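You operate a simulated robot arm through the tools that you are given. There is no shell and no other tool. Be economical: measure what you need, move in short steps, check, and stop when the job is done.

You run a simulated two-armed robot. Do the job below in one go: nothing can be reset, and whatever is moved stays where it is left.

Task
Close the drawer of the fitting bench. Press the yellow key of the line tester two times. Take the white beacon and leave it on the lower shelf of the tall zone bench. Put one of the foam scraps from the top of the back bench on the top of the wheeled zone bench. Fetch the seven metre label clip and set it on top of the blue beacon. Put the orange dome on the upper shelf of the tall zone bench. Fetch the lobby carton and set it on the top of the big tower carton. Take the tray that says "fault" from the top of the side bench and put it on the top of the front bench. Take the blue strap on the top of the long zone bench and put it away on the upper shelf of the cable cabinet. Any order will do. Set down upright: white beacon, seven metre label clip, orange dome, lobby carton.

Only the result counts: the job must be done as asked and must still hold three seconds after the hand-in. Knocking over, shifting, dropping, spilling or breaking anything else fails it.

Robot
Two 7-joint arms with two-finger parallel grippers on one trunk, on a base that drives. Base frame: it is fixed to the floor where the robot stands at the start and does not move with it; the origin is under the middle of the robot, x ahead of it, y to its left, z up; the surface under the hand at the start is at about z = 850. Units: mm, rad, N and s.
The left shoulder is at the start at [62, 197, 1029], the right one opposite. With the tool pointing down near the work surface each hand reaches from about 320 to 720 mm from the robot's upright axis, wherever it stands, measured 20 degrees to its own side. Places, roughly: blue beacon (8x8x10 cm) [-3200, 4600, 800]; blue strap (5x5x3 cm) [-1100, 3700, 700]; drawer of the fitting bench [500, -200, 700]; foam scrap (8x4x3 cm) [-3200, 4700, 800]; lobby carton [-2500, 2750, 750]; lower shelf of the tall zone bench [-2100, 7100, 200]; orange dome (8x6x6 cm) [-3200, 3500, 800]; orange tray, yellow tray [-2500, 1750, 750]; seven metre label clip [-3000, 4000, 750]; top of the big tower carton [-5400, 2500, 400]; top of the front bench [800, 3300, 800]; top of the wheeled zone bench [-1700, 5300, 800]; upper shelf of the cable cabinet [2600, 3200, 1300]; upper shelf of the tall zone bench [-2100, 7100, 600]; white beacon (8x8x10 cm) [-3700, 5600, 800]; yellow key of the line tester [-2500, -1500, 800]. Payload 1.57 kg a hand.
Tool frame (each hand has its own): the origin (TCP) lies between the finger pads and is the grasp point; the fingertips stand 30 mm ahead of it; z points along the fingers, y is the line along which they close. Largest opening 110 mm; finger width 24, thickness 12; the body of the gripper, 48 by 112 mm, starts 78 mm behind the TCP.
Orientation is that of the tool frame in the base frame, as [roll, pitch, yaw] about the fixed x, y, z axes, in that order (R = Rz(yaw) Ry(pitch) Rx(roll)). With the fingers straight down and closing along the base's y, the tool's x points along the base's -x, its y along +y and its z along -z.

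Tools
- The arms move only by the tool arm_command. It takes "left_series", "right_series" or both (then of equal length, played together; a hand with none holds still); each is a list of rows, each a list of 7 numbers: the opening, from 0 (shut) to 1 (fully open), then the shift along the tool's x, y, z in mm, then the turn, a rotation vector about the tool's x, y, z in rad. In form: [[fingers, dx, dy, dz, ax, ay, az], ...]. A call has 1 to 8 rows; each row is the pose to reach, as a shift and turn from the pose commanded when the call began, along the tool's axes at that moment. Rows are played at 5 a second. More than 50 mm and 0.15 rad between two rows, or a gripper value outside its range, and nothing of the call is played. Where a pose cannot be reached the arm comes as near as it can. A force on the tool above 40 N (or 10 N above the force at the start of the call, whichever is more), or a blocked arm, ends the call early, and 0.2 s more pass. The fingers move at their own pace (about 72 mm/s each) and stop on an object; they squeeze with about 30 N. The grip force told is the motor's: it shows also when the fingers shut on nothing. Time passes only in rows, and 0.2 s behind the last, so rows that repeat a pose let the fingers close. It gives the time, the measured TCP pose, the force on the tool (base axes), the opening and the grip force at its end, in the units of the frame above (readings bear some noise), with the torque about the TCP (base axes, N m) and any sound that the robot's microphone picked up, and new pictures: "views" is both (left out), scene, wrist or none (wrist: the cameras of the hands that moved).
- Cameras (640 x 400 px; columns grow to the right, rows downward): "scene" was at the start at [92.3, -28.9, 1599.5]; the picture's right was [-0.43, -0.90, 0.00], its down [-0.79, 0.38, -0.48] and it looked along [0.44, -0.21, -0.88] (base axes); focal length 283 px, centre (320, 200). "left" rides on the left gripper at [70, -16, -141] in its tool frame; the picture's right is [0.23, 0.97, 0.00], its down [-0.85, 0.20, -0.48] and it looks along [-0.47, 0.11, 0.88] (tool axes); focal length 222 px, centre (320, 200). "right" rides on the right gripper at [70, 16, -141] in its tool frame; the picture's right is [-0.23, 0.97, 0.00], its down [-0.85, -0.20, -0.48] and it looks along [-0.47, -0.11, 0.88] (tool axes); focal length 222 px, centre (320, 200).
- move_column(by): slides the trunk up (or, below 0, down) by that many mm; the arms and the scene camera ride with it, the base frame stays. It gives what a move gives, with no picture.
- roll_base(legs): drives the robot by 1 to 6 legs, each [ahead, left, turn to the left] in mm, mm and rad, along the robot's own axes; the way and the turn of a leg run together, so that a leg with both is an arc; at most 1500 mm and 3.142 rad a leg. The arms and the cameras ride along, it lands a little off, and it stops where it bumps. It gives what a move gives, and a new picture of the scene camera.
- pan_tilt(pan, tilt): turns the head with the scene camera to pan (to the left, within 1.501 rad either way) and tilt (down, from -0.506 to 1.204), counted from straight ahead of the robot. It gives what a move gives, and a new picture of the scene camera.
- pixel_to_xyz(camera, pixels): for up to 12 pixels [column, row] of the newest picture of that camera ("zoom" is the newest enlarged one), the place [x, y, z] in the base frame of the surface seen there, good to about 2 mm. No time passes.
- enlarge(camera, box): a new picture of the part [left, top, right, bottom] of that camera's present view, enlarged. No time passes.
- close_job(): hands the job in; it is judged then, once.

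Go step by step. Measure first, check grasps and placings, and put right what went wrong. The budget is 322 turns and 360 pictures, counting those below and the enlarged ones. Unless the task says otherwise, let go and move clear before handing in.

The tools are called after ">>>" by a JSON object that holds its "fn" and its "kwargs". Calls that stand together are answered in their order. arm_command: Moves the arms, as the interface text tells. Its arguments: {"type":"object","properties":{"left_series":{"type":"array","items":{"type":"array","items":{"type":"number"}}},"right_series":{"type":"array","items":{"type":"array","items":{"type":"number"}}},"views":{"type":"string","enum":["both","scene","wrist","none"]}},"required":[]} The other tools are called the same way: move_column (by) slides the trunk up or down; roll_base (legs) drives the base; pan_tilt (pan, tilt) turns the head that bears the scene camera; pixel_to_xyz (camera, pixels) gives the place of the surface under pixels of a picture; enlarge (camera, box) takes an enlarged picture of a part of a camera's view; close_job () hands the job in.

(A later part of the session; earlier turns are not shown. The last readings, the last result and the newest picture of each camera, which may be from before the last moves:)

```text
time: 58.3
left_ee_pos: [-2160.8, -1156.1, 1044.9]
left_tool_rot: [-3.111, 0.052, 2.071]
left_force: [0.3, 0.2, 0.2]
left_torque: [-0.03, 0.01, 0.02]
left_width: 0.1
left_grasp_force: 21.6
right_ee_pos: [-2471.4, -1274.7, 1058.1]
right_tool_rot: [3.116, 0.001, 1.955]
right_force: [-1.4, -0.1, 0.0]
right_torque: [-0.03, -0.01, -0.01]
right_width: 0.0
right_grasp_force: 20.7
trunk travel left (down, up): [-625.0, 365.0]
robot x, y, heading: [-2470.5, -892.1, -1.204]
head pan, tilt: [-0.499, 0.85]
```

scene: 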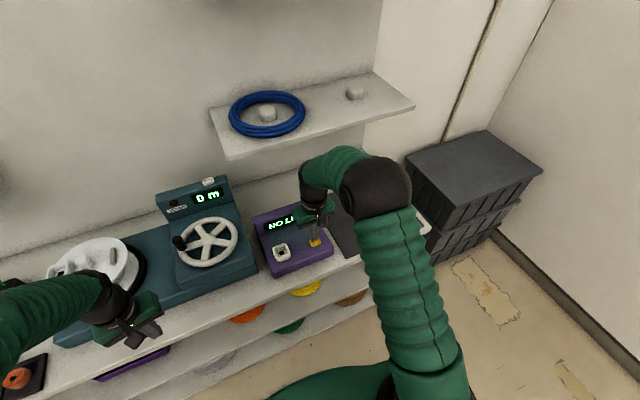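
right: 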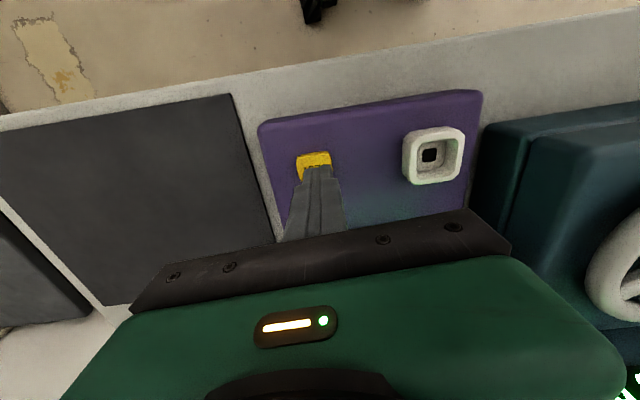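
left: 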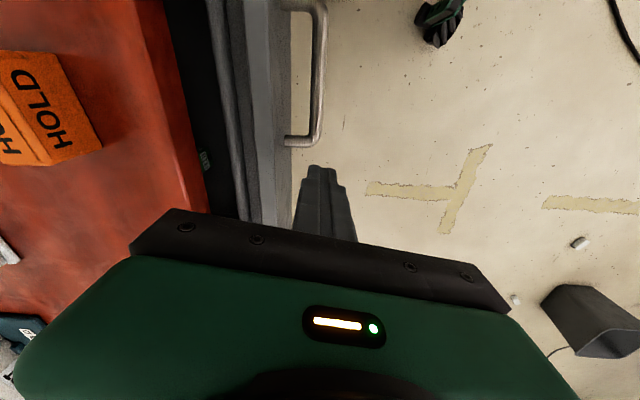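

Back off 500 mm and turn to face the side bench (+y).

>>> {"fn": "roll_base", "kwargs": {"legs": [[-500, 0, 0], [0, 0, 2.77]]}}

>>> {"fn": "pan_tilt", "kwargs": {"pan": 0.0, "tilt": 0.3}}

```text
time: 67.8
left_ee_pos: [-2862.3, -59.9, 1044.5]
left_tool_rot: [-3.112, 0.049, -1.395]
left_force: [0.3, 0.1, 0.2]
left_torque: [-0.04, 0.01, -0.02]
left_width: 0.0
left_grasp_force: 21.3
right_ee_pos: [-2531.3, -44.0, 1056.1]
right_tool_rot: [3.116, -0.002, -1.509]
right_force: [-0.5, -1.2, -0.5]
right_torque: [0.0, -0.04, -0.01]
right_width: 0.1
right_grasp_force: 21.6
trunk travel left (down, up): [-625.0, 365.0]
robot x, y, heading: [-2652.5, -412.3, 1.619]
head pan, tilt: [-0.499, 0.85]
```

scene: 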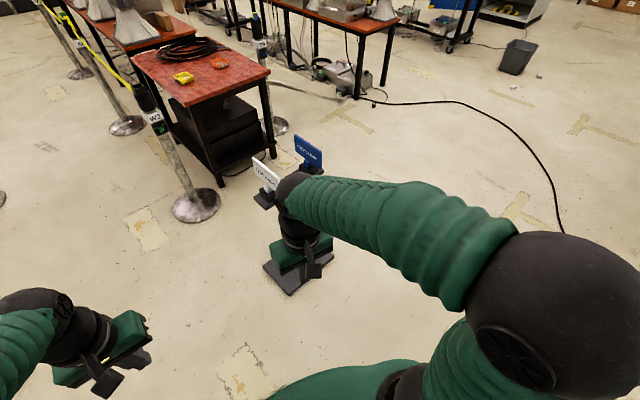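

```text
time: 68.8
left_ee_pos: [-2863.1, -60.0, 1045.3]
left_tool_rot: [-3.112, 0.048, -1.391]
left_force: [0.3, -0.3, 0.6]
left_torque: [0.02, 0.03, -0.03]
left_width: 0.0
left_grasp_force: 21.3
right_ee_pos: [-2530.8, -44.8, 1057.2]
right_tool_rot: [3.117, -0.002, -1.509]
right_force: [-0.8, -0.3, -0.5]
right_torque: [0.0, -0.01, 0.04]
right_width: 0.1
right_grasp_force: 21.1
trunk travel left (down, up): [-625.0, 365.0]
robot x, y, heading: [-2654.9, -412.9, 1.62]
head pan, tilt: [0.0, 0.3]
```

scene: 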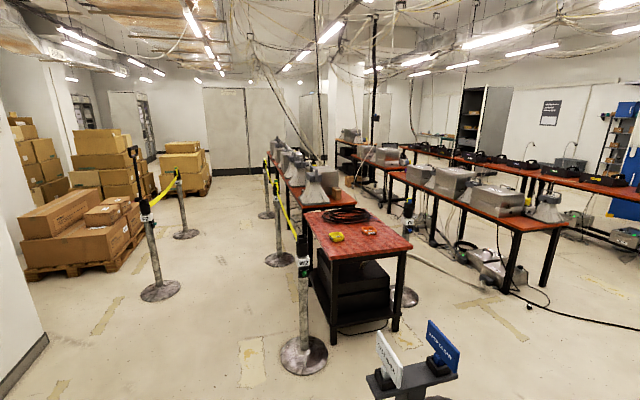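

Good overview. I measure bench corners, stanchions, signpost and trays, and zoom on the bench.

>>> {"fn": "pixel_to_xyz", "kwargs": {"camera": "scene", "pixels": [[325, 262], [412, 246], [306, 213], [362, 208], [304, 360], [405, 298], [337, 237], [369, 232], [280, 258], [333, 340], [400, 328], [300, 205]]}}

>>> {"fn": "enlarge", "kwargs": {"camera": "scene", "box": [260, 150, 460, 290]}}

```text
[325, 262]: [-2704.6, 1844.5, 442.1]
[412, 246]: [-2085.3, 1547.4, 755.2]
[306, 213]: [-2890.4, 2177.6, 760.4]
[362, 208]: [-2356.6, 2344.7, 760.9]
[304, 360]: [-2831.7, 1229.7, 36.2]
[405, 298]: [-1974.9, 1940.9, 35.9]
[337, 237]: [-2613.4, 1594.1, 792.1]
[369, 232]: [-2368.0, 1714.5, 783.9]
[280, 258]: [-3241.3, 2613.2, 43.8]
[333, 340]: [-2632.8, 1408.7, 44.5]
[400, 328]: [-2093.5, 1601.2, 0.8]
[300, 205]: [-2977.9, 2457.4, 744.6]
```

```text
2.86 times, centred on (360, 220) of scene
```

zoom: 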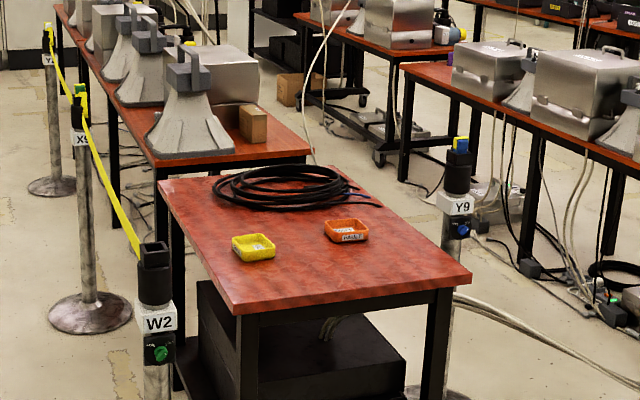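

Bench front end edge runs (-2635,1400)–(-2085,1547). I drive around the signpost to stand before that end.

>>> {"fn": "roll_base", "kwargs": {"legs": [[665, -989, 0], [699, -34, 0], [107, 555, 0.21]]}}

>>> {"fn": "pan_tilt", "kwargs": {"pan": 0.0, "tilt": 0.9}}

```text
time: 81.2
left_ee_pos: [-2541.6, 1313.1, 1046.8]
left_tool_rot: [-3.121, 0.052, -1.16]
left_force: [-0.1, 0.8, 0.4]
left_torque: [0.02, 0.03, -0.06]
left_width: 0.0
left_grasp_force: 21.5
right_ee_pos: [-2221.3, 1406.1, 1055.9]
right_tool_rot: [3.108, 0.0, -1.275]
right_force: [0.4, -0.4, 0.5]
right_torque: [-0.01, 0.04, -0.05]
right_width: 0.0
right_grasp_force: 20.5
trunk travel left (down, up): [-625.0, 365.0]
robot x, y, heading: [-2272.4, 1018.1, 1.851]
head pan, tilt: [0.0, 0.3]
```

scene: 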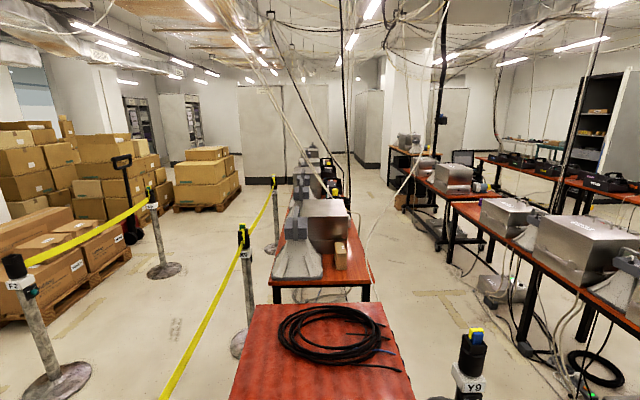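

```text
time: 82.2
left_ee_pos: [-2547.2, 1311.7, 1045.5]
left_tool_rot: [-3.117, 0.051, -1.16]
left_force: [-0.5, 0.4, -0.4]
left_torque: [0.01, -0.02, 0.01]
left_width: 0.0
left_grasp_force: 21.2
right_ee_pos: [-2228.1, 1405.4, 1056.8]
right_tool_rot: [3.114, -0.001, -1.277]
right_force: [-0.2, 0.0, 0.4]
right_torque: [-0.02, -0.01, -0.04]
right_width: 0.1
right_grasp_force: 21.4
trunk travel left (down, up): [-625.0, 365.0]
robot x, y, heading: [-2267.9, 1014.7, 1.85]
head pan, tilt: [0.0, 0.901]
```

scene: 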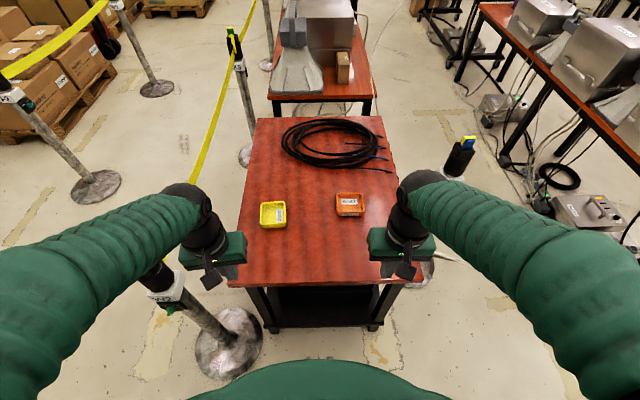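

>>> {"fn": "enlarge", "kwargs": {"camera": "scene", "box": [240, 170, 400, 270]}}

>>> {"fn": "pixel_to_xyz", "kwargs": {"camera": "scene", "pixels": [[273, 214], [350, 204], [340, 192], [338, 214], [363, 213], [362, 194], [301, 46], [343, 68], [240, 285], [410, 280]]}}

```text
4.00 times, centred on (320, 220) of scene
```

zoom: 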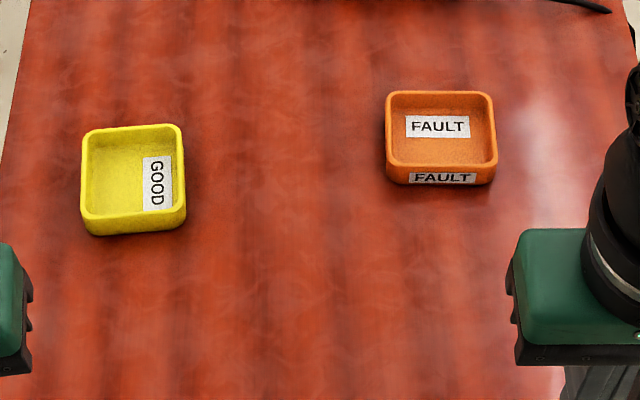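

```text
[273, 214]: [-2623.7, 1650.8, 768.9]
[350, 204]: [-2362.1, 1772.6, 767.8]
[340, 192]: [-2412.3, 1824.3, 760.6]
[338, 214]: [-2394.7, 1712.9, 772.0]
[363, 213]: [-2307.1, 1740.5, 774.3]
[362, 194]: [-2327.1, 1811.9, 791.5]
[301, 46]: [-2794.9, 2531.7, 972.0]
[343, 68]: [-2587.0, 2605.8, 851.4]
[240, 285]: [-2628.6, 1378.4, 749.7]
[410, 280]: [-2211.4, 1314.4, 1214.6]
```

The orange tray at (350,204) is the FAULT one. Measure its rim exactly.

>>> {"fn": "pixel_to_xyz", "kwargs": {"camera": "zoom", "pixels": [[391, 100], [388, 130], [390, 158], [494, 163], [492, 130], [486, 98], [440, 95], [440, 165], [440, 150], [300, 200]]}}

```text
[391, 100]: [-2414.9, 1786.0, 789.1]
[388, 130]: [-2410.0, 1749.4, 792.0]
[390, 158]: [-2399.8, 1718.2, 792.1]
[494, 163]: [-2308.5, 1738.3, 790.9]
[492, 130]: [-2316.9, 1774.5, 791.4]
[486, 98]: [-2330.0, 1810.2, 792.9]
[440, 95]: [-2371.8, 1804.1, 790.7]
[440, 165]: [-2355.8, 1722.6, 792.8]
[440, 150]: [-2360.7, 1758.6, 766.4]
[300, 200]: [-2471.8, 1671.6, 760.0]
```

The tray outer size is about 100×87; I will pinch its right wall (rim at (-2317,1774,792)). It is 760 mm away, so I drive 90 mm closer first.

>>> {"fn": "roll_base", "kwargs": {"legs": [[90, 0, 0]]}}

```text
time: 83.3
left_ee_pos: [-2577.1, 1393.8, 1044.6]
left_tool_rot: [-3.112, 0.051, -1.159]
left_force: [-0.8, -0.4, 0.4]
left_torque: [0.04, -0.01, -0.05]
left_width: 0.3
left_grasp_force: 20.9
right_ee_pos: [-2257.0, 1486.5, 1057.2]
right_tool_rot: [3.119, -0.001, -1.275]
right_force: [0.4, -0.6, 0.1]
right_torque: [0.05, -0.01, -0.03]
right_width: 0.0
right_grasp_force: 21.5
trunk travel left (down, up): [-625.0, 365.0]
robot x, y, heading: [-2293.5, 1099.4, 1.85]
head pan, tilt: [0.0, 0.901]
```

scene: 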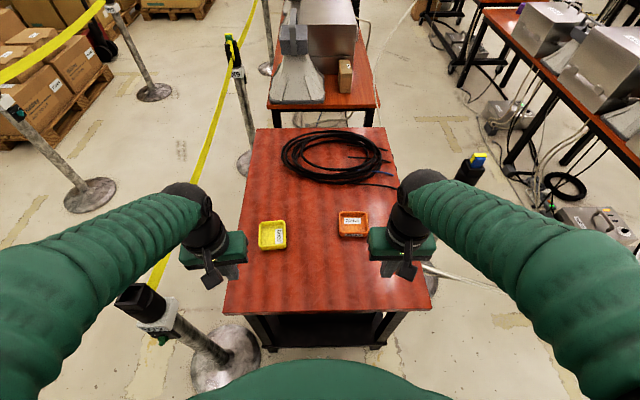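

Right hand goes out over the tray's right wall, fingers half open, hovering.

>>> {"fn": "arm_command", "kwargs": {"right_series": [[0.5, -42, -4, 10, 0, 0, 0], [0.5, -84, -8, 25, 0, 0, 0], [0.5, -126, -12, 45, 0, 0, 0], [0.5, -168, -15, 65, 0, 0, 0], [0.5, -210, -18, 90, 0, 0, 0], [0.5, -252, -22, 115, 0, 0, 0], [0.5, -293, -25, 140, 0, 0, 0], [0.5, -293, -25, 180, 0, 0, 0]], "views": "wrist"}}

```text
time: 85.1
left_ee_pos: [-2575.2, 1395.8, 1044.3]
left_tool_rot: [-3.114, 0.05, -1.16]
left_force: [1.3, -1.1, -0.1]
left_torque: [0.0, 0.0, 0.0]
left_width: 0.0
left_grasp_force: 21.2
right_ee_pos: [-2319.4, 1777.3, 873.4]
right_tool_rot: [3.115, -0.002, -1.276]
right_force: [0.0, -0.2, -0.3]
right_torque: [-0.01, -0.02, -0.01]
right_width: 54.7
right_grasp_force: 0.1
trunk travel left (down, up): [-625.0, 365.0]
robot x, y, heading: [-2292.6, 1098.5, 1.85]
head pan, tilt: [0.0, 0.901]
```

right: 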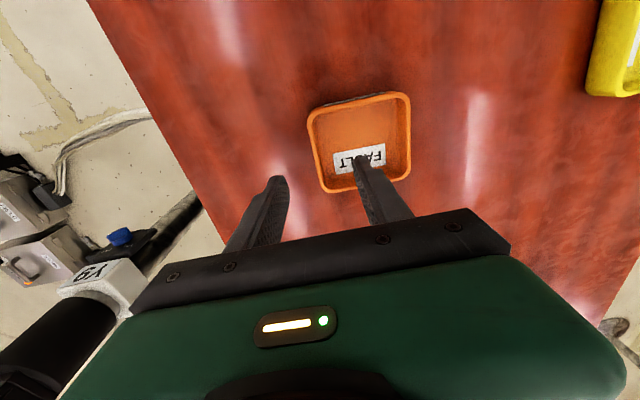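

>>> {"fn": "pixel_to_xyz", "kwargs": {"camera": "right", "pixels": [[309, 118], [316, 150], [324, 184], [406, 120], [409, 160], [360, 97], [340, 130], [275, 180]]}}

```text
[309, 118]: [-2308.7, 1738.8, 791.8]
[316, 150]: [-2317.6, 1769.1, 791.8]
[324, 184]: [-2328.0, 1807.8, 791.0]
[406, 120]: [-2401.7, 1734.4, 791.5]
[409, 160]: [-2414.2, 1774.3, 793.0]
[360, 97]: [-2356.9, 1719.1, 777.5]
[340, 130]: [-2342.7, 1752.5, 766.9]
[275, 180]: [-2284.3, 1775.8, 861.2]
```

Wall middle (-2319,1774) lies under the TCP. Descend 72 mm and close.

>>> {"fn": "arm_command", "kwargs": {"right_series": [[0.5, 0, 0, 40, 0, 0, 0], [0.5, 0, 0, 60, 0, 0, 0], [0.5, 0, 0, 71, 0, 0, 0], [0.2, 0, 0, 71, 0, 0, 0], [0, 0, 0, 71, 0, 0, 0], [0, 0, 0, 71, 0, 0, 0], [0, 0, 0, 71, 0, 0, 0]], "views": "wrist"}}

```text
time: 86.7
left_ee_pos: [-2574.0, 1395.4, 1044.5]
left_tool_rot: [-3.114, 0.049, -1.16]
left_force: [0.3, -0.5, 0.2]
left_torque: [0.0, 0.0, -0.01]
left_width: 0.0
left_grasp_force: 20.8
right_ee_pos: [-2324.2, 1776.4, 804.4]
right_tool_rot: [3.114, -0.001, -1.277]
right_force: [-0.2, -0.7, 1.3]
right_torque: [0.03, -0.07, 0.01]
right_width: 4.2
right_grasp_force: 24.8
trunk travel left (down, up): [-625.0, 365.0]
robot x, y, heading: [-2289.4, 1098.3, 1.851]
head pan, tilt: [0.0, 0.901]
```

right: 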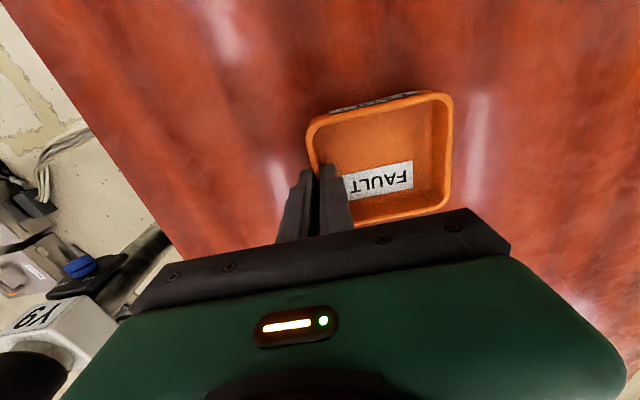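

The wall is pinched (4.2 mm wide). Lift up and draw back.

>>> {"fn": "arm_command", "kwargs": {"right_series": [[0, 0, 0, -30, 0, 0, 0], [0, 0, 0, -75, 0, 0, 0], [0, 0, 0, -120, 0, 0, 0], [0, 42, 0, -145, 0, 0, 0], [0, 84, 0, -165, 0, 0, 0], [0, 128, 0, -180, 0, 0, 0], [0, 172, 0, -195, 0, 0, 0], [0, 215, 0, -210, 0, 0, 0]], "views": "both"}}

```text
time: 88.5
left_ee_pos: [-2575.1, 1394.2, 1045.0]
left_tool_rot: [-3.113, 0.051, -1.16]
left_force: [0.1, -0.1, 0.6]
left_torque: [0.02, 0.03, 0.0]
left_width: 0.4
left_grasp_force: 21.5
right_ee_pos: [-2253.3, 1565.6, 1015.8]
right_tool_rot: [3.117, 0.002, -1.276]
right_force: [0.7, -0.2, -0.7]
right_torque: [0.06, -0.03, -0.03]
right_width: 4.0
right_grasp_force: 25.1
trunk travel left (down, up): [-625.0, 365.0]
robot x, y, heading: [-2292.7, 1101.8, 1.853]
head pan, tilt: [0.0, 0.901]
```

scene: 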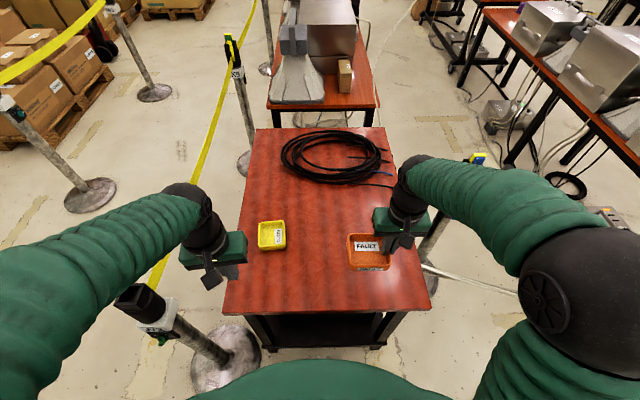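
right: 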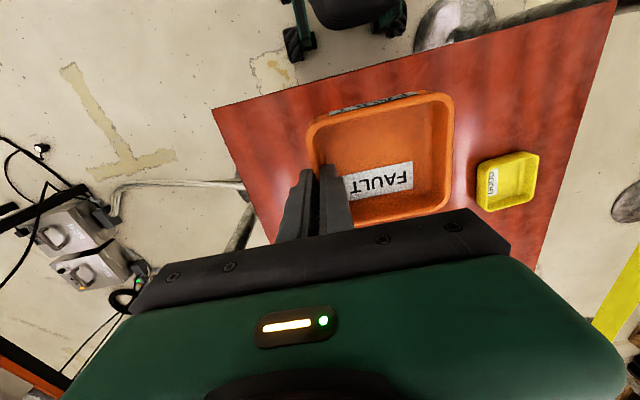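

Tray is held. Back out to open floor and turn to look toward the front bench.

>>> {"fn": "roll_base", "kwargs": {"legs": [[-90, 0, 0], [-330, -700, 0], [0, 0, -1.0]]}}

>>> {"fn": "pan_tilt", "kwargs": {"pan": 0.0, "tilt": 0.35}}

```text
time: 95.9
left_ee_pos: [-1395.6, 1276.5, 1044.6]
left_tool_rot: [-3.113, 0.049, -2.188]
left_force: [-0.2, 0.4, 0.1]
left_torque: [-0.01, 0.01, 0.02]
left_width: 0.0
left_grasp_force: 21.6
right_ee_pos: [-1083.1, 1090.8, 1014.1]
right_tool_rot: [3.117, -0.001, -2.303]
right_force: [0.6, 0.0, -1.1]
right_torque: [-0.02, -0.04, -0.02]
right_width: 4.3
right_grasp_force: 25.0
trunk travel left (down, up): [-625.0, 365.0]
robot x, y, heading: [-1503.9, 881.8, 0.822]
head pan, tilt: [0.0, 0.901]
```

scene: 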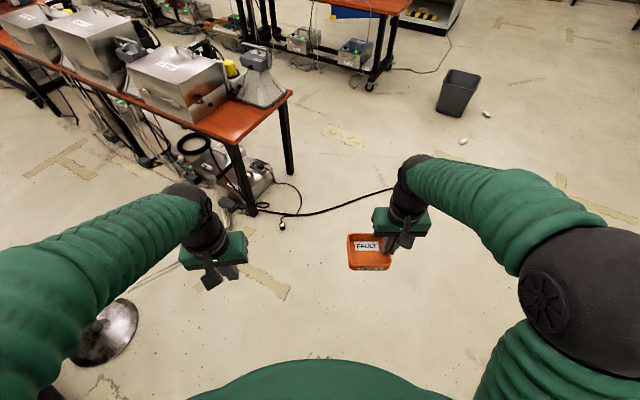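

```text
time: 96.9
left_ee_pos: [-1395.1, 1274.9, 1045.1]
left_tool_rot: [-3.114, 0.049, -2.186]
left_force: [0.0, 0.4, -0.1]
left_torque: [0.02, 0.0, 0.01]
left_width: 0.0
left_grasp_force: 21.7
right_ee_pos: [-1082.1, 1090.3, 1015.8]
right_tool_rot: [3.116, 0.0, -2.304]
right_force: [-0.3, 1.0, -0.8]
right_torque: [-0.06, -0.04, 0.03]
right_width: 4.6
right_grasp_force: 24.9
trunk travel left (down, up): [-625.0, 365.0]
robot x, y, heading: [-1504.1, 881.2, 0.821]
head pan, tilt: [0.0, 0.351]
```

scene: 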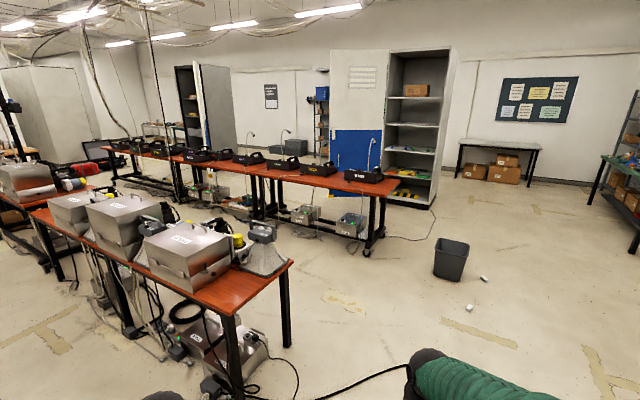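

>>> {"fn": "pixel_to_xyz", "kwargs": {"camera": "scene", "pixels": [[399, 182], [357, 198], [260, 174], [292, 262], [225, 315], [450, 278], [470, 306], [485, 278], [330, 192], [425, 205], [150, 240], [105, 148]]}}

>>> {"fn": "enlarge", "kwargs": {"camera": "scene", "box": [90, 120, 410, 260]}}

```text
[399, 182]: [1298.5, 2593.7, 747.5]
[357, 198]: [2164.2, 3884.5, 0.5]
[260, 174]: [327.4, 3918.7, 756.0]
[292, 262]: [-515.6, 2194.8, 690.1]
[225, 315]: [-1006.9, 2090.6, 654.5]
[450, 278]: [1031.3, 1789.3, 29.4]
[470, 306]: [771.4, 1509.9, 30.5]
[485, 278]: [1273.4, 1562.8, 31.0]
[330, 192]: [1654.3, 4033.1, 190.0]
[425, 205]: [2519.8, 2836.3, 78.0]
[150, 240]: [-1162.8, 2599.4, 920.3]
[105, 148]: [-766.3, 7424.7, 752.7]
```

```text
2.00 times, centred on (250, 190) of scene
```

zoom: 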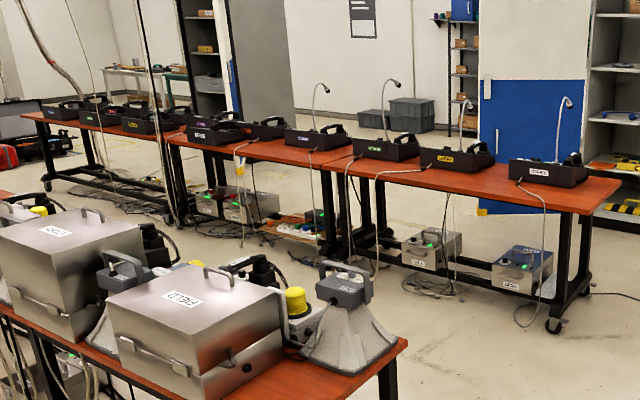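

The front bench is the row end with black cases near (800,3300). Drive into the aisle and face it.

>>> {"fn": "roll_base", "kwargs": {"legs": [[1195, -667, 0], [1218, 453, 0], [0, 0, -0.51]]}}

>>> {"fn": "pan_tilt", "kwargs": {"pan": 0.3, "tilt": 0.55}}

```text
time: 111.3
left_ee_pos: [636.1, 2769.4, 1044.5]
left_tool_rot: [-3.115, 0.05, -2.746]
left_force: [0.2, 0.2, 0.3]
left_torque: [-0.01, 0.03, -0.02]
left_width: 0.1
left_grasp_force: 21.3
right_ee_pos: [805.5, 2445.8, 1014.7]
right_tool_rot: [3.118, -0.001, -2.864]
right_force: [-0.2, 0.2, -1.1]
right_torque: [-0.04, 0.0, -0.02]
right_width: 4.4
right_grasp_force: 24.4
trunk travel left (down, up): [-625.0, 365.0]
robot x, y, heading: [343.6, 2490.0, 0.264]
head pan, tilt: [0.0, 0.351]
```

scene: 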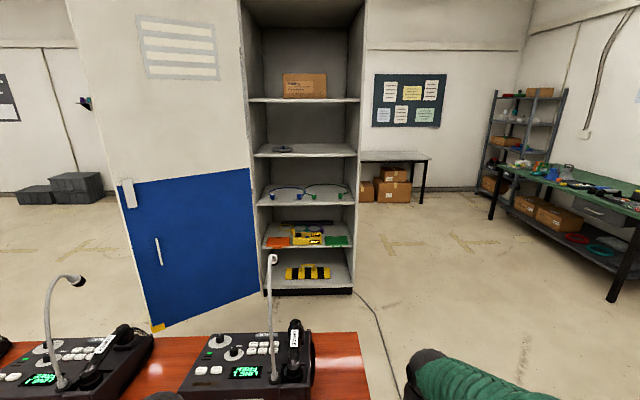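

```text
time: 112.1
left_ee_pos: [636.4, 2768.7, 1045.4]
left_tool_rot: [-3.113, 0.05, -2.746]
left_force: [0.2, -0.1, -0.5]
left_torque: [0.0, 0.03, -0.02]
left_width: 0.0
left_grasp_force: 20.5
right_ee_pos: [803.1, 2445.4, 1015.1]
right_tool_rot: [3.114, -0.001, -2.861]
right_force: [0.4, -0.1, -0.8]
right_torque: [-0.03, -0.03, 0.02]
right_width: 4.4
right_grasp_force: 25.2
trunk travel left (down, up): [-625.0, 365.0]
robot x, y, heading: [335.3, 2489.3, 0.267]
head pan, tilt: [0.3, 0.55]
```

scene: 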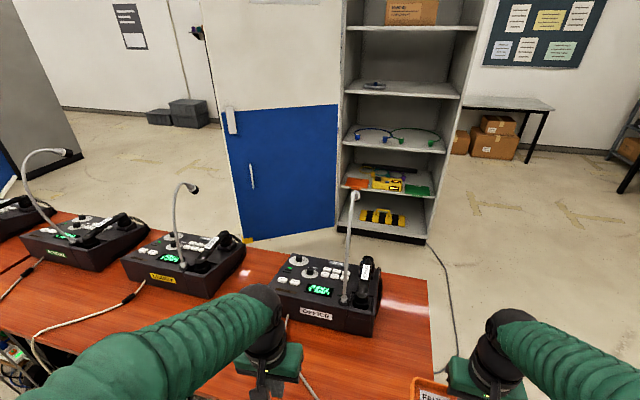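

>>> {"fn": "pixel_to_xyz", "kwargs": {"camera": "scene", "pixels": [[428, 280], [432, 365], [395, 340], [405, 300], [330, 360], [378, 330], [270, 300], [380, 375], [410, 28], [385, 90], [200, 330], [350, 330]]}}

>>> {"fn": "pan_tilt", "kwargs": {"pan": 0.0, "tilt": 0.95}}

```text
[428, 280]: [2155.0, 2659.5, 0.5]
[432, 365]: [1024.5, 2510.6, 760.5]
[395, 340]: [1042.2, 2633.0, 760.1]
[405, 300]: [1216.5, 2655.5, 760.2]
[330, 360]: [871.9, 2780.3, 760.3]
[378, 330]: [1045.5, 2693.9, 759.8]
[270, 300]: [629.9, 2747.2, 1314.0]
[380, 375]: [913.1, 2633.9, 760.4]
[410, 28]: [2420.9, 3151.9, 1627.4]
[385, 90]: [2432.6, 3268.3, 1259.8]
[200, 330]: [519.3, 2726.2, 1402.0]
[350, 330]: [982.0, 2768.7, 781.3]
```

```text
time: 112.9
left_ee_pos: [636.4, 2768.8, 1045.0]
left_tool_rot: [-3.113, 0.051, -2.747]
left_force: [0.1, 0.6, 0.1]
left_torque: [0.01, -0.01, -0.03]
left_width: 0.1
left_grasp_force: 21.3
right_ee_pos: [804.2, 2445.2, 1015.5]
right_tool_rot: [3.115, -0.001, -2.864]
right_force: [0.6, 0.7, -0.3]
right_torque: [-0.02, -0.04, 0.0]
right_width: 4.3
right_grasp_force: 25.6
trunk travel left (down, up): [-625.0, 365.0]
robot x, y, heading: [335.6, 2490.8, 0.266]
head pan, tilt: [0.0, 0.949]
```

scene: 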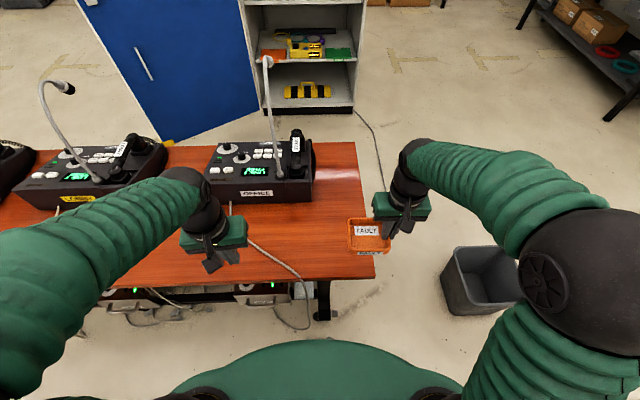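

>>> {"fn": "pixel_to_xyz", "kwargs": {"camera": "scene", "pixels": [[338, 225], [374, 277], [357, 180], [330, 265], [310, 200], [345, 205], [280, 230], [365, 240]]}}

```text
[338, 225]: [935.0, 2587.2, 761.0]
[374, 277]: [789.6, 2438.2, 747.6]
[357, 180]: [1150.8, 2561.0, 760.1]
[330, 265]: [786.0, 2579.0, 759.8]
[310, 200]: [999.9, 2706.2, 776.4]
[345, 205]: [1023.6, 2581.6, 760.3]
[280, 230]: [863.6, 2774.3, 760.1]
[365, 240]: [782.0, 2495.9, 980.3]
```

Free table top at (930,2590). I move the tray over it (TCP to (942,2548)) and hover.

>>> {"fn": "arm_command", "kwargs": {"right_series": [[0, -32, 12, 0, 0, 0, 0], [0, -64, 25, 20, 0, 0, 0], [0, -97, 37, 50, 0, 0, 0], [0, -129, 49, 80, 0, 0, 0], [0, -161, 61, 110, 0, 0, 0], [0, -161, 61, 155, 0, 0, 0], [0, -161, 61, 185, 0, 0, 0]], "views": "both"}}

```text
time: 114.5
left_ee_pos: [636.7, 2768.6, 1044.5]
left_tool_rot: [-3.113, 0.05, -2.746]
left_force: [0.7, 0.0, 0.3]
left_torque: [0.0, 0.02, -0.03]
left_width: 0.0
left_grasp_force: 21.4
right_ee_pos: [939.8, 2553.1, 831.9]
right_tool_rot: [3.117, 0.002, -2.861]
right_force: [0.8, 0.2, -1.8]
right_torque: [-0.05, -0.01, -0.04]
right_width: 4.1
right_grasp_force: 24.7
trunk travel left (down, up): [-625.0, 365.0]
robot x, y, heading: [336.8, 2495.7, 0.265]
head pan, tilt: [0.0, 0.949]
```

scene: 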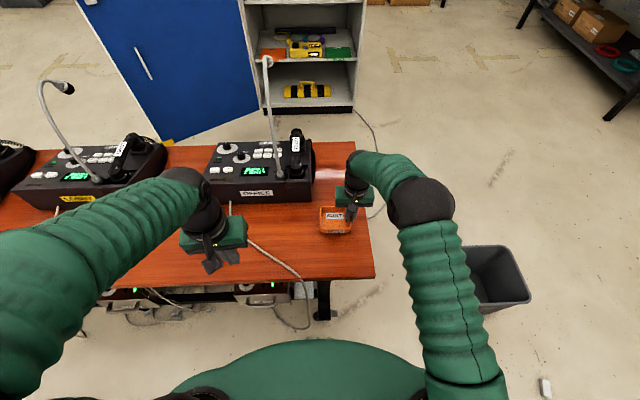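
right: 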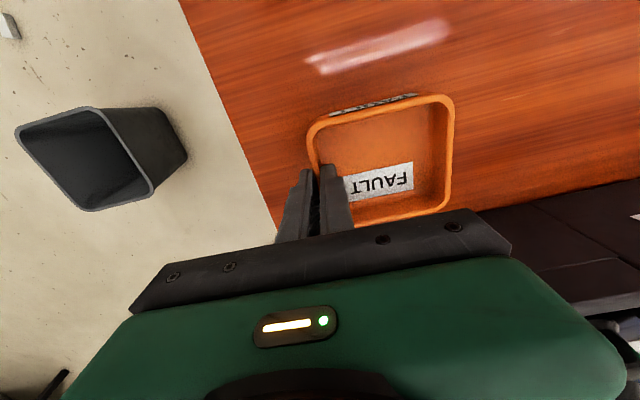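

Clear of the case. Lower 27 mm, then open a little and lift.

>>> {"fn": "arm_command", "kwargs": {"right_series": [[0, 0, 0, 18, 0, 0, 0], [0, 0, 0, 25, 0, 0, 0], [0, 0, 0, 28, 0, 0, 0], [0.3, 0, 0, 28, 0, 0, 0], [0.3, 0, 0, 28, 0, 0, 0], [0.3, 0, 0, 0, 0, 0, 0], [0.3, 0, 0, -45, 0, 0, 0], [0.3, 0, 0, -90, 0, 0, 0]], "views": "both"}}

```text
time: 116.3
left_ee_pos: [635.2, 2768.8, 1044.6]
left_tool_rot: [-3.114, 0.051, -2.745]
left_force: [-0.4, 1.0, 0.6]
left_torque: [-0.01, -0.01, -0.01]
left_width: 0.0
left_grasp_force: 20.8
right_ee_pos: [940.8, 2550.0, 924.0]
right_tool_rot: [3.117, -0.001, -2.862]
right_force: [0.1, 0.5, -0.5]
right_torque: [0.02, -0.04, -0.02]
right_width: 33.0
right_grasp_force: 0.0
trunk travel left (down, up): [-625.0, 365.0]
robot x, y, heading: [334.8, 2492.1, 0.265]
head pan, tilt: [0.0, 0.949]
```

scene: 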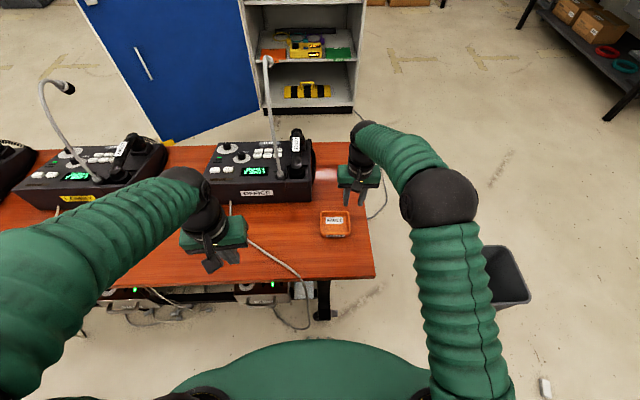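
right: 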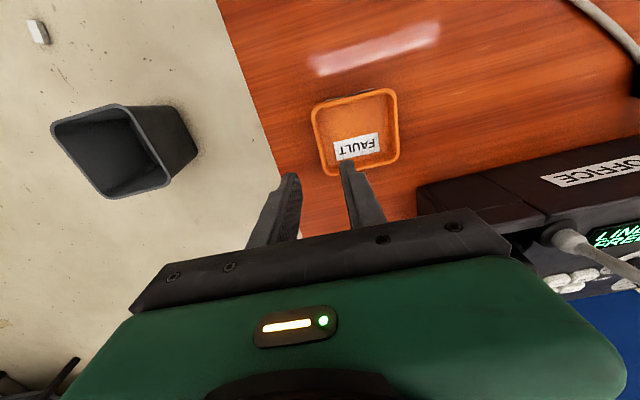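

The tray stands on the front bench. Retract the right hand, then move on to the blue strap on the long zone bench.

>>> {"fn": "arm_command", "kwargs": {"right_series": [[0.3, 20, 0, -40, 0, 0, 0], [0.3, 60, 0, -70, 0, 0, 0], [0.3, 100, -10, -95, 0, 0, 0], [0.3, 145, -25, -110, 0, 0, 0], [0.3, 185, -40, -120, 0, 0, 0], [0.3, 220, -50, -120, 0, 0, 0]], "views": "none"}}

>>> {"fn": "roll_base", "kwargs": {"legs": [[-300, 0, 0], [12, 1019, 0], [0, 0, 3.14]]}}

>>> {"fn": "pan_tilt", "kwargs": {"pan": 0.0, "tilt": 0.6}}

```text
time: 117.7
left_ee_pos: [634.9, 2767.5, 1046.4]
left_tool_rot: [-3.113, 0.049, -2.745]
left_force: [0.3, 0.1, -0.1]
left_torque: [0.01, 0.02, -0.03]
left_width: 0.0
left_grasp_force: 21.2
right_ee_pos: [744.0, 2440.0, 1045.3]
right_tool_rot: [3.115, 0.002, -2.863]
right_force: [0.6, 0.2, -0.3]
right_torque: [0.02, -0.01, 0.0]
right_width: 33.1
right_grasp_force: 0.1
trunk travel left (down, up): [-625.0, 365.0]
robot x, y, heading: [335.5, 2492.3, 0.261]
head pan, tilt: [0.0, 0.949]
```

```text
time: 132.0
left_ee_pos: [-501.8, 3119.1, 1044.6]
left_tool_rot: [-3.115, 0.05, 0.391]
left_force: [0.5, 0.6, -0.1]
left_torque: [0.0, 0.02, 0.01]
left_width: 0.2
left_grasp_force: 21.4
right_ee_pos: [-607.7, 3448.0, 1044.2]
right_tool_rot: [3.115, 0.0, 0.275]
right_force: [-1.2, -0.1, 0.0]
right_torque: [0.01, 0.03, 0.01]
right_width: 33.3
right_grasp_force: 0.0
trunk travel left (down, up): [-625.0, 365.0]
robot x, y, heading: [-204.1, 3394.0, -2.883]
head pan, tilt: [0.0, 0.949]
```

scene: 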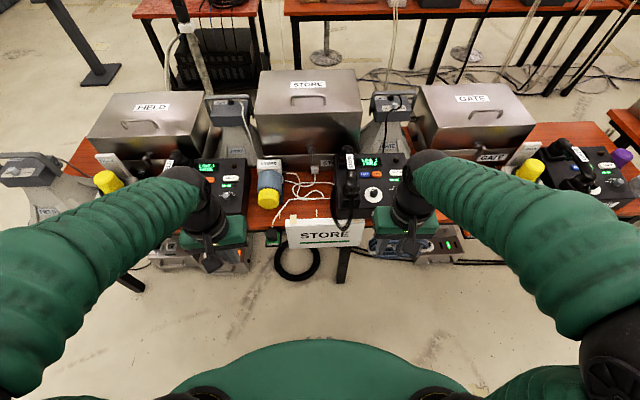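

```text
time: 132.9
left_ee_pos: [-500.7, 3118.2, 1044.0]
left_tool_rot: [-3.114, 0.049, 0.391]
left_force: [0.2, -0.7, 0.0]
left_torque: [0.0, 0.03, 0.02]
left_width: 0.0
left_grasp_force: 21.0
right_ee_pos: [-607.6, 3448.3, 1045.5]
right_tool_rot: [3.115, 0.0, 0.275]
right_force: [0.3, 0.2, 0.2]
right_torque: [-0.02, -0.01, -0.02]
right_width: 33.1
right_grasp_force: 0.1
trunk travel left (down, up): [-625.0, 365.0]
robot x, y, heading: [-198.1, 3392.0, -2.888]
head pan, tilt: [0.0, 0.6]
```

scene: 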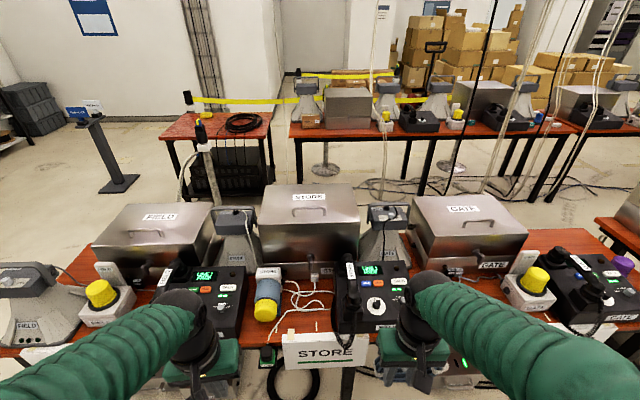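

The long zone bench is crowded with equipment. Pan right to find the strap near (-1100,3700).

>>> {"fn": "pan_tilt", "kwargs": {"pan": -0.6, "tilt": 0.7}}

>>> {"fn": "pixel_to_xyz", "kwargs": {"camera": "scene", "pixels": [[320, 200], [320, 260], [420, 200], [200, 200], [100, 200], [520, 200], [320, 300], [420, 260]]}}

```text
time: 133.9
left_ee_pos: [-501.8, 3119.5, 1044.9]
left_tool_rot: [-3.114, 0.051, 0.392]
left_force: [-0.3, -0.4, 0.0]
left_torque: [-0.01, -0.01, 0.05]
left_width: 0.0
left_grasp_force: 21.0
right_ee_pos: [-608.7, 3447.9, 1045.5]
right_tool_rot: [3.115, 0.002, 0.274]
right_force: [1.2, -0.5, 0.0]
right_torque: [-0.05, -0.01, -0.02]
right_width: 32.6
right_grasp_force: 0.0
trunk travel left (down, up): [-625.0, 365.0]
robot x, y, heading: [-201.4, 3393.5, -2.887]
head pan, tilt: [-0.6, 0.7]
```

scene: 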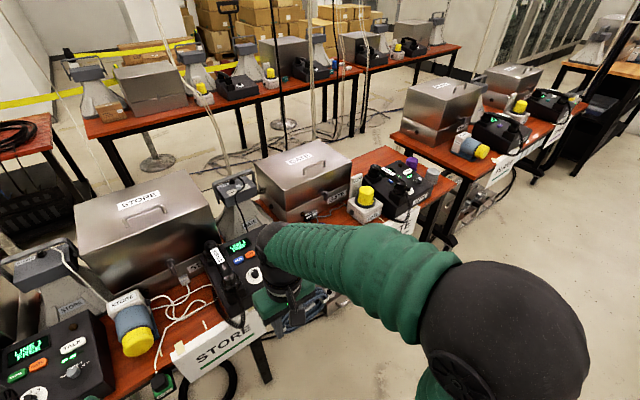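

```text
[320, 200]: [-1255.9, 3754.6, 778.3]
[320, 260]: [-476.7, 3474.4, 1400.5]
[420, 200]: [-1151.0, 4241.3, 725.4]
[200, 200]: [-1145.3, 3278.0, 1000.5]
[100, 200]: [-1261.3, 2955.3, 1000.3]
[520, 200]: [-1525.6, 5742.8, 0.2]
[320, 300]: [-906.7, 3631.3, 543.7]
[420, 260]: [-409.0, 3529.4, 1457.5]
```

>>> {"fn": "enlarge", "kwargs": {"camera": "scene", "box": [210, 140, 450, 290]}}

>>> {"fn": "enlarge", "kwargs": {"camera": "right", "box": [0, 0, 640, 400]}}

```text
2.67 times, centred on (330, 215) of scene
```

zoom: 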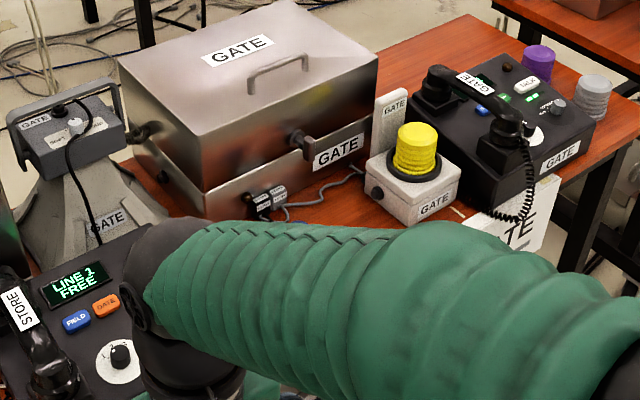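

```text
1.00 times, centred on (320, 200) of right (not enlarged: the box is as wide or as high as the picture)
```

zoom: 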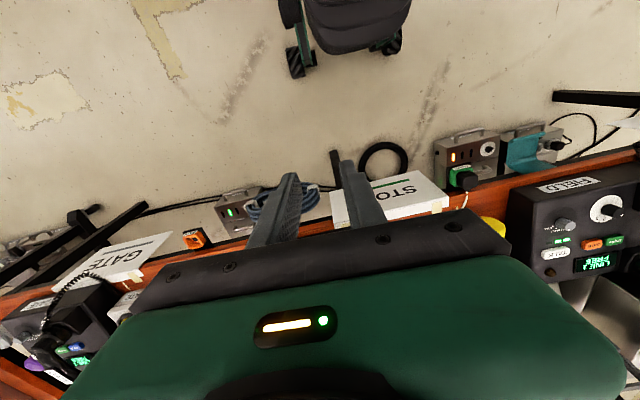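

The right-hand picture shows a blue coil at (280,200) near the fingers; measure.

>>> {"fn": "pixel_to_xyz", "kwargs": {"camera": "zoom", "pixels": [[262, 203], [312, 200], [238, 212], [194, 238], [255, 190], [200, 260], [390, 210], [285, 190]]}}

>>> {"fn": "enlarge", "kwargs": {"camera": "right", "box": [160, 150, 360, 280]}}

```text
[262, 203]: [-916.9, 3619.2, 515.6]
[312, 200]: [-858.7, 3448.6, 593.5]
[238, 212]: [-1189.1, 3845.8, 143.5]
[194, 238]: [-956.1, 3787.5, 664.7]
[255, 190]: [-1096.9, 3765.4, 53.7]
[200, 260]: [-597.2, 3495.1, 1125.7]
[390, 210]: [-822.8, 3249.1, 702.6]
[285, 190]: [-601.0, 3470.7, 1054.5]
```

```text
3.08 times, centred on (260, 215) of right
```

zoom: 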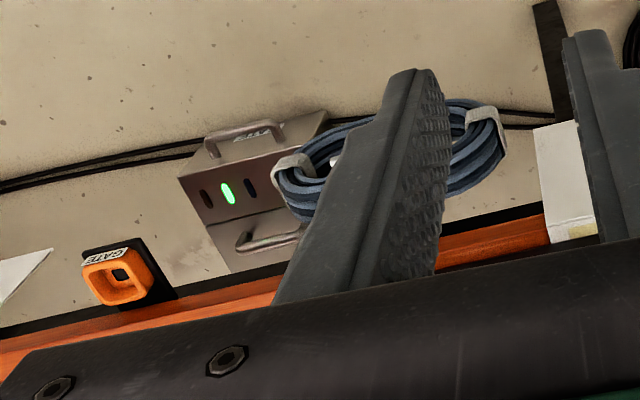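

That coil hangs on the bench side, not the top. My arm hides the spot; I shift 400 mm right to look between the arms.

>>> {"fn": "roll_base", "kwargs": {"legs": [[0, -420, 0]]}}

>>> {"fn": "pan_tilt", "kwargs": {"pan": -0.1, "tilt": 0.75}}

```text
time: 136.5
left_ee_pos: [-606.8, 3518.2, 1043.4]
left_tool_rot: [-3.109, 0.048, 0.399]
left_force: [-0.7, 0.2, 0.1]
left_torque: [-0.02, -0.01, 0.0]
left_width: 0.1
left_grasp_force: 21.3
right_ee_pos: [-717.2, 3846.5, 1045.7]
right_tool_rot: [3.12, -0.001, 0.282]
right_force: [-0.2, -0.4, -0.5]
right_torque: [-0.02, -0.01, -0.03]
right_width: 33.1
right_grasp_force: 0.0
trunk travel left (down, up): [-625.0, 365.0]
robot x, y, heading: [-314.6, 3808.4, -2.875]
head pan, tilt: [-0.6, 0.7]
```

scene: 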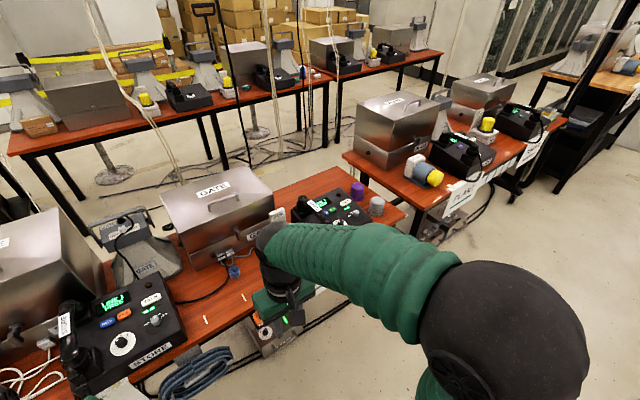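

```text
time: 137.4
left_ee_pos: [-606.7, 3522.0, 1044.2]
left_tool_rot: [-3.112, 0.051, 0.4]
left_force: [-0.8, 0.5, 0.2]
left_torque: [-0.01, 0.0, -0.01]
left_width: 0.1
left_grasp_force: 21.1
right_ee_pos: [-716.0, 3849.6, 1046.0]
right_tool_rot: [3.118, 0.002, 0.283]
right_force: [-0.4, 0.1, -0.1]
right_torque: [0.0, -0.04, -0.01]
right_width: 32.8
right_grasp_force: 0.0
trunk travel left (down, up): [-625.0, 365.0]
robot x, y, heading: [-311.5, 3800.5, -2.871]
head pan, tilt: [-0.099, 0.75]
```

scene: 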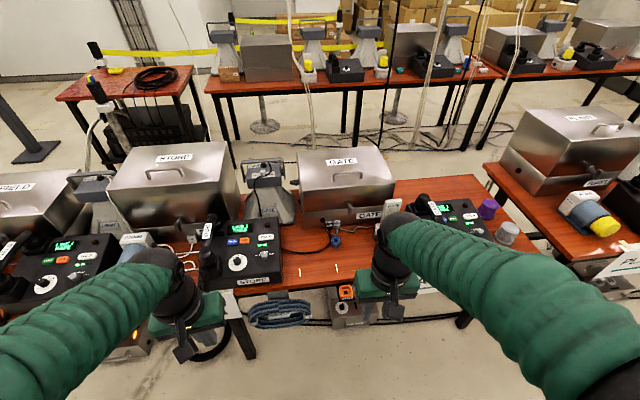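

>>> {"fn": "enlarge", "kwargs": {"camera": "scene", "box": [260, 200, 400, 290]}}

>>> {"fn": "pixel_to_xyz", "kwargs": {"camera": "zoom", "pixels": [[335, 175], [340, 190], [325, 165], [270, 300], [340, 310], [200, 200], [150, 230], [440, 230], [100, 380], [350, 160]]}}

```text
4.44 times, centred on (330, 245) of scene
```

zoom: 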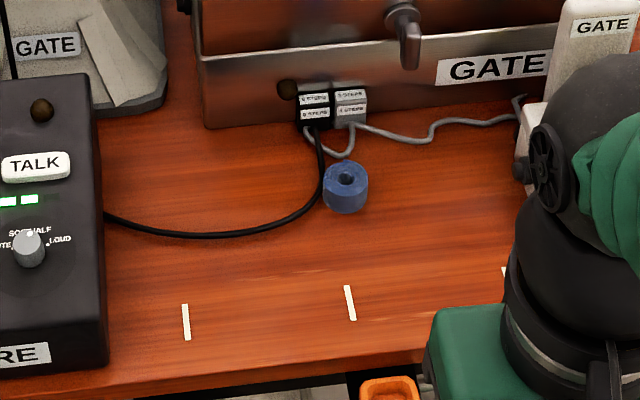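

```text
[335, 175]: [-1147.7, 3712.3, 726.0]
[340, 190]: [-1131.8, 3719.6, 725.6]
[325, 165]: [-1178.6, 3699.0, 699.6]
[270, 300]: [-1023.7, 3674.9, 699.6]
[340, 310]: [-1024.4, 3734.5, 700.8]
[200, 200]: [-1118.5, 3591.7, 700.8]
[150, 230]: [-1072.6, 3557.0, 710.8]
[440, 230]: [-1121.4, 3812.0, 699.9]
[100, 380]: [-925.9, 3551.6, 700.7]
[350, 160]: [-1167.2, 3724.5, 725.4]
```

The blue strap roll is at (-1148,3722), top z 726, diameter ~45, near a thin cable. I drive 230 mm ahead and look with the right wrist camera.

>>> {"fn": "roll_base", "kwargs": {"legs": [[230, 0, 0]]}}

>>> {"fn": "enlarge", "kwargs": {"camera": "right", "box": [0, 0, 640, 400]}}

```text
time: 139.1
left_ee_pos: [-821.2, 3469.1, 1046.2]
left_tool_rot: [-3.114, 0.05, 0.392]
left_force: [1.0, -0.6, -0.2]
left_torque: [-0.03, 0.0, 0.01]
left_width: 0.0
left_grasp_force: 21.1
right_ee_pos: [-929.6, 3796.2, 1044.6]
right_tool_rot: [3.115, 0.002, 0.277]
right_force: [-0.7, -0.9, -0.6]
right_torque: [0.05, 0.01, 0.01]
right_width: 33.2
right_grasp_force: 0.1
trunk travel left (down, up): [-625.0, 365.0]
robot x, y, heading: [-526.7, 3742.6, -2.883]
head pan, tilt: [-0.099, 0.75]
```

scene: 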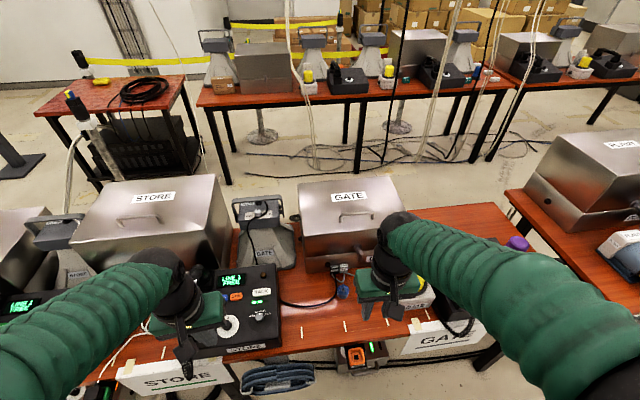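

```text
1.00 times, centred on (320, 200) of right (not enlarged: the box is as wide or as high as the picture)
```

zoom: 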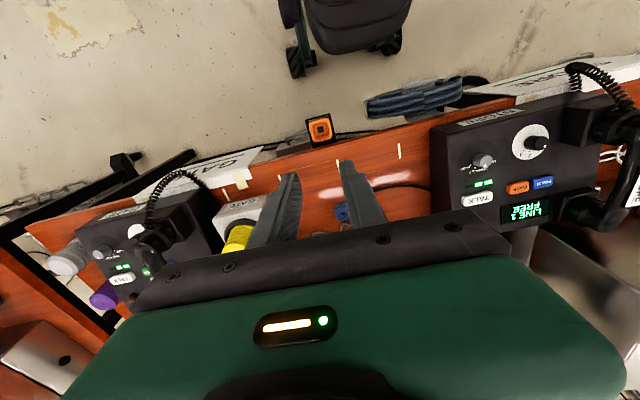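

>>> {"fn": "pixel_to_xyz", "kwargs": {"camera": "scene", "pixels": [[315, 240], [320, 262], [345, 255], [335, 265], [340, 268], [342, 290], [325, 215], [318, 268], [350, 228]]}}

>>> {"fn": "enlarge", "kwargs": {"camera": "scene", "box": [290, 210, 400, 310]}}

```text
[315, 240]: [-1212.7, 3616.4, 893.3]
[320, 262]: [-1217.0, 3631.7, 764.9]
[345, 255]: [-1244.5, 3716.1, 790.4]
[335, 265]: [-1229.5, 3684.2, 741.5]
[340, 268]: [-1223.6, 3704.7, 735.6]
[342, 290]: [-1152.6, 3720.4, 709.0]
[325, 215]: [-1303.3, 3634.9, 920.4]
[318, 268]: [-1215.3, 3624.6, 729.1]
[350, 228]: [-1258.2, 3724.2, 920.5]
```

```text
4.00 times, centred on (345, 260) of scene
```

zoom: 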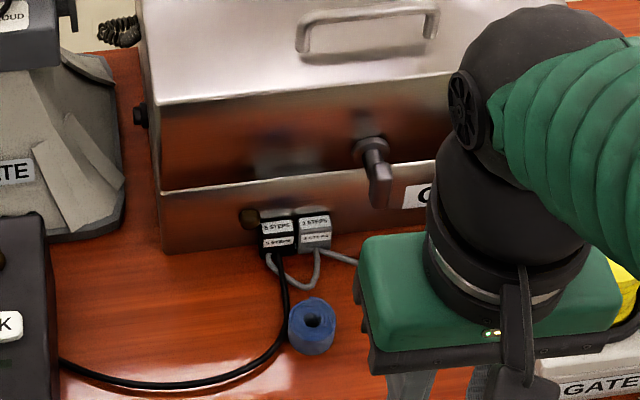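

>>> {"fn": "pixel_to_xyz", "kwargs": {"camera": "zoom", "pixels": [[294, 314], [331, 320], [313, 302], [313, 334], [303, 320], [323, 322], [313, 318], [283, 300], [285, 335]]}}

```text
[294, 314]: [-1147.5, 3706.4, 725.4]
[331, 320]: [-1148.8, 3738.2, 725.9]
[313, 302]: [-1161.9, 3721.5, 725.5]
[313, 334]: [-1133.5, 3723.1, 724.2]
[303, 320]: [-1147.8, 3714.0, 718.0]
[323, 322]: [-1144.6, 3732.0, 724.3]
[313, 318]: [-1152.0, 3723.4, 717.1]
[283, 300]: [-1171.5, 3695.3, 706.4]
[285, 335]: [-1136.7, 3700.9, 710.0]
```

Move the right hand over the strap at height, then down to hover.

>>> {"fn": "arm_command", "kwargs": {"right_series": [[0.6, -46, 2, 0, 0, 0, 0], [0.6, -92, 5, 10, 0, 0, 0], [0.6, -138, 7, 25, 0, 0, 0], [0.6, -184, 10, 40, 0, 0, 0], [0.6, -230, 12, 55, 0, 0, 0], [0.6, -230, 12, 105, 0, 0, 0], [0.6, -230, 12, 155, 0, 0, 0], [0.6, -230, 12, 205, 0, 0, 0]], "views": "both"}}

```text
time: 140.9
left_ee_pos: [-825.6, 3467.9, 1043.8]
left_tool_rot: [-3.114, 0.048, 0.392]
left_force: [-0.6, -0.4, -0.1]
left_torque: [-0.01, -0.04, 0.02]
left_width: 0.0
left_grasp_force: 21.1
right_ee_pos: [-1150.3, 3717.6, 835.6]
right_tool_rot: [3.116, 0.0, 0.274]
right_force: [1.3, 0.2, -0.1]
right_torque: [-0.02, -0.02, 0.01]
right_width: 65.9
right_grasp_force: 0.1
trunk travel left (down, up): [-625.0, 365.0]
robot x, y, heading: [-523.2, 3747.0, -2.883]
head pan, tilt: [-0.099, 0.75]
```

scene: 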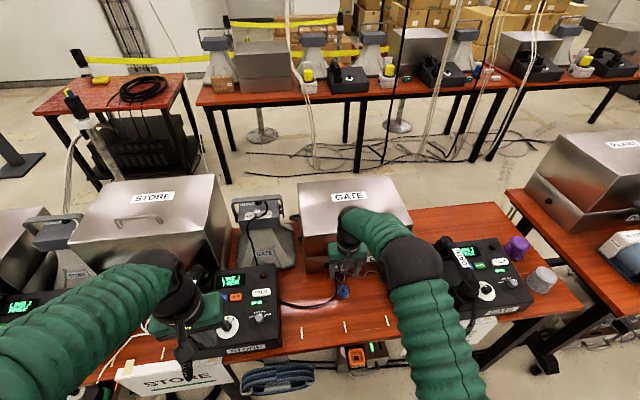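
right: 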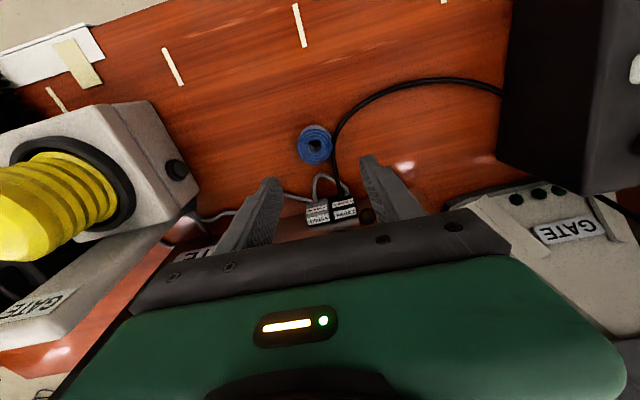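

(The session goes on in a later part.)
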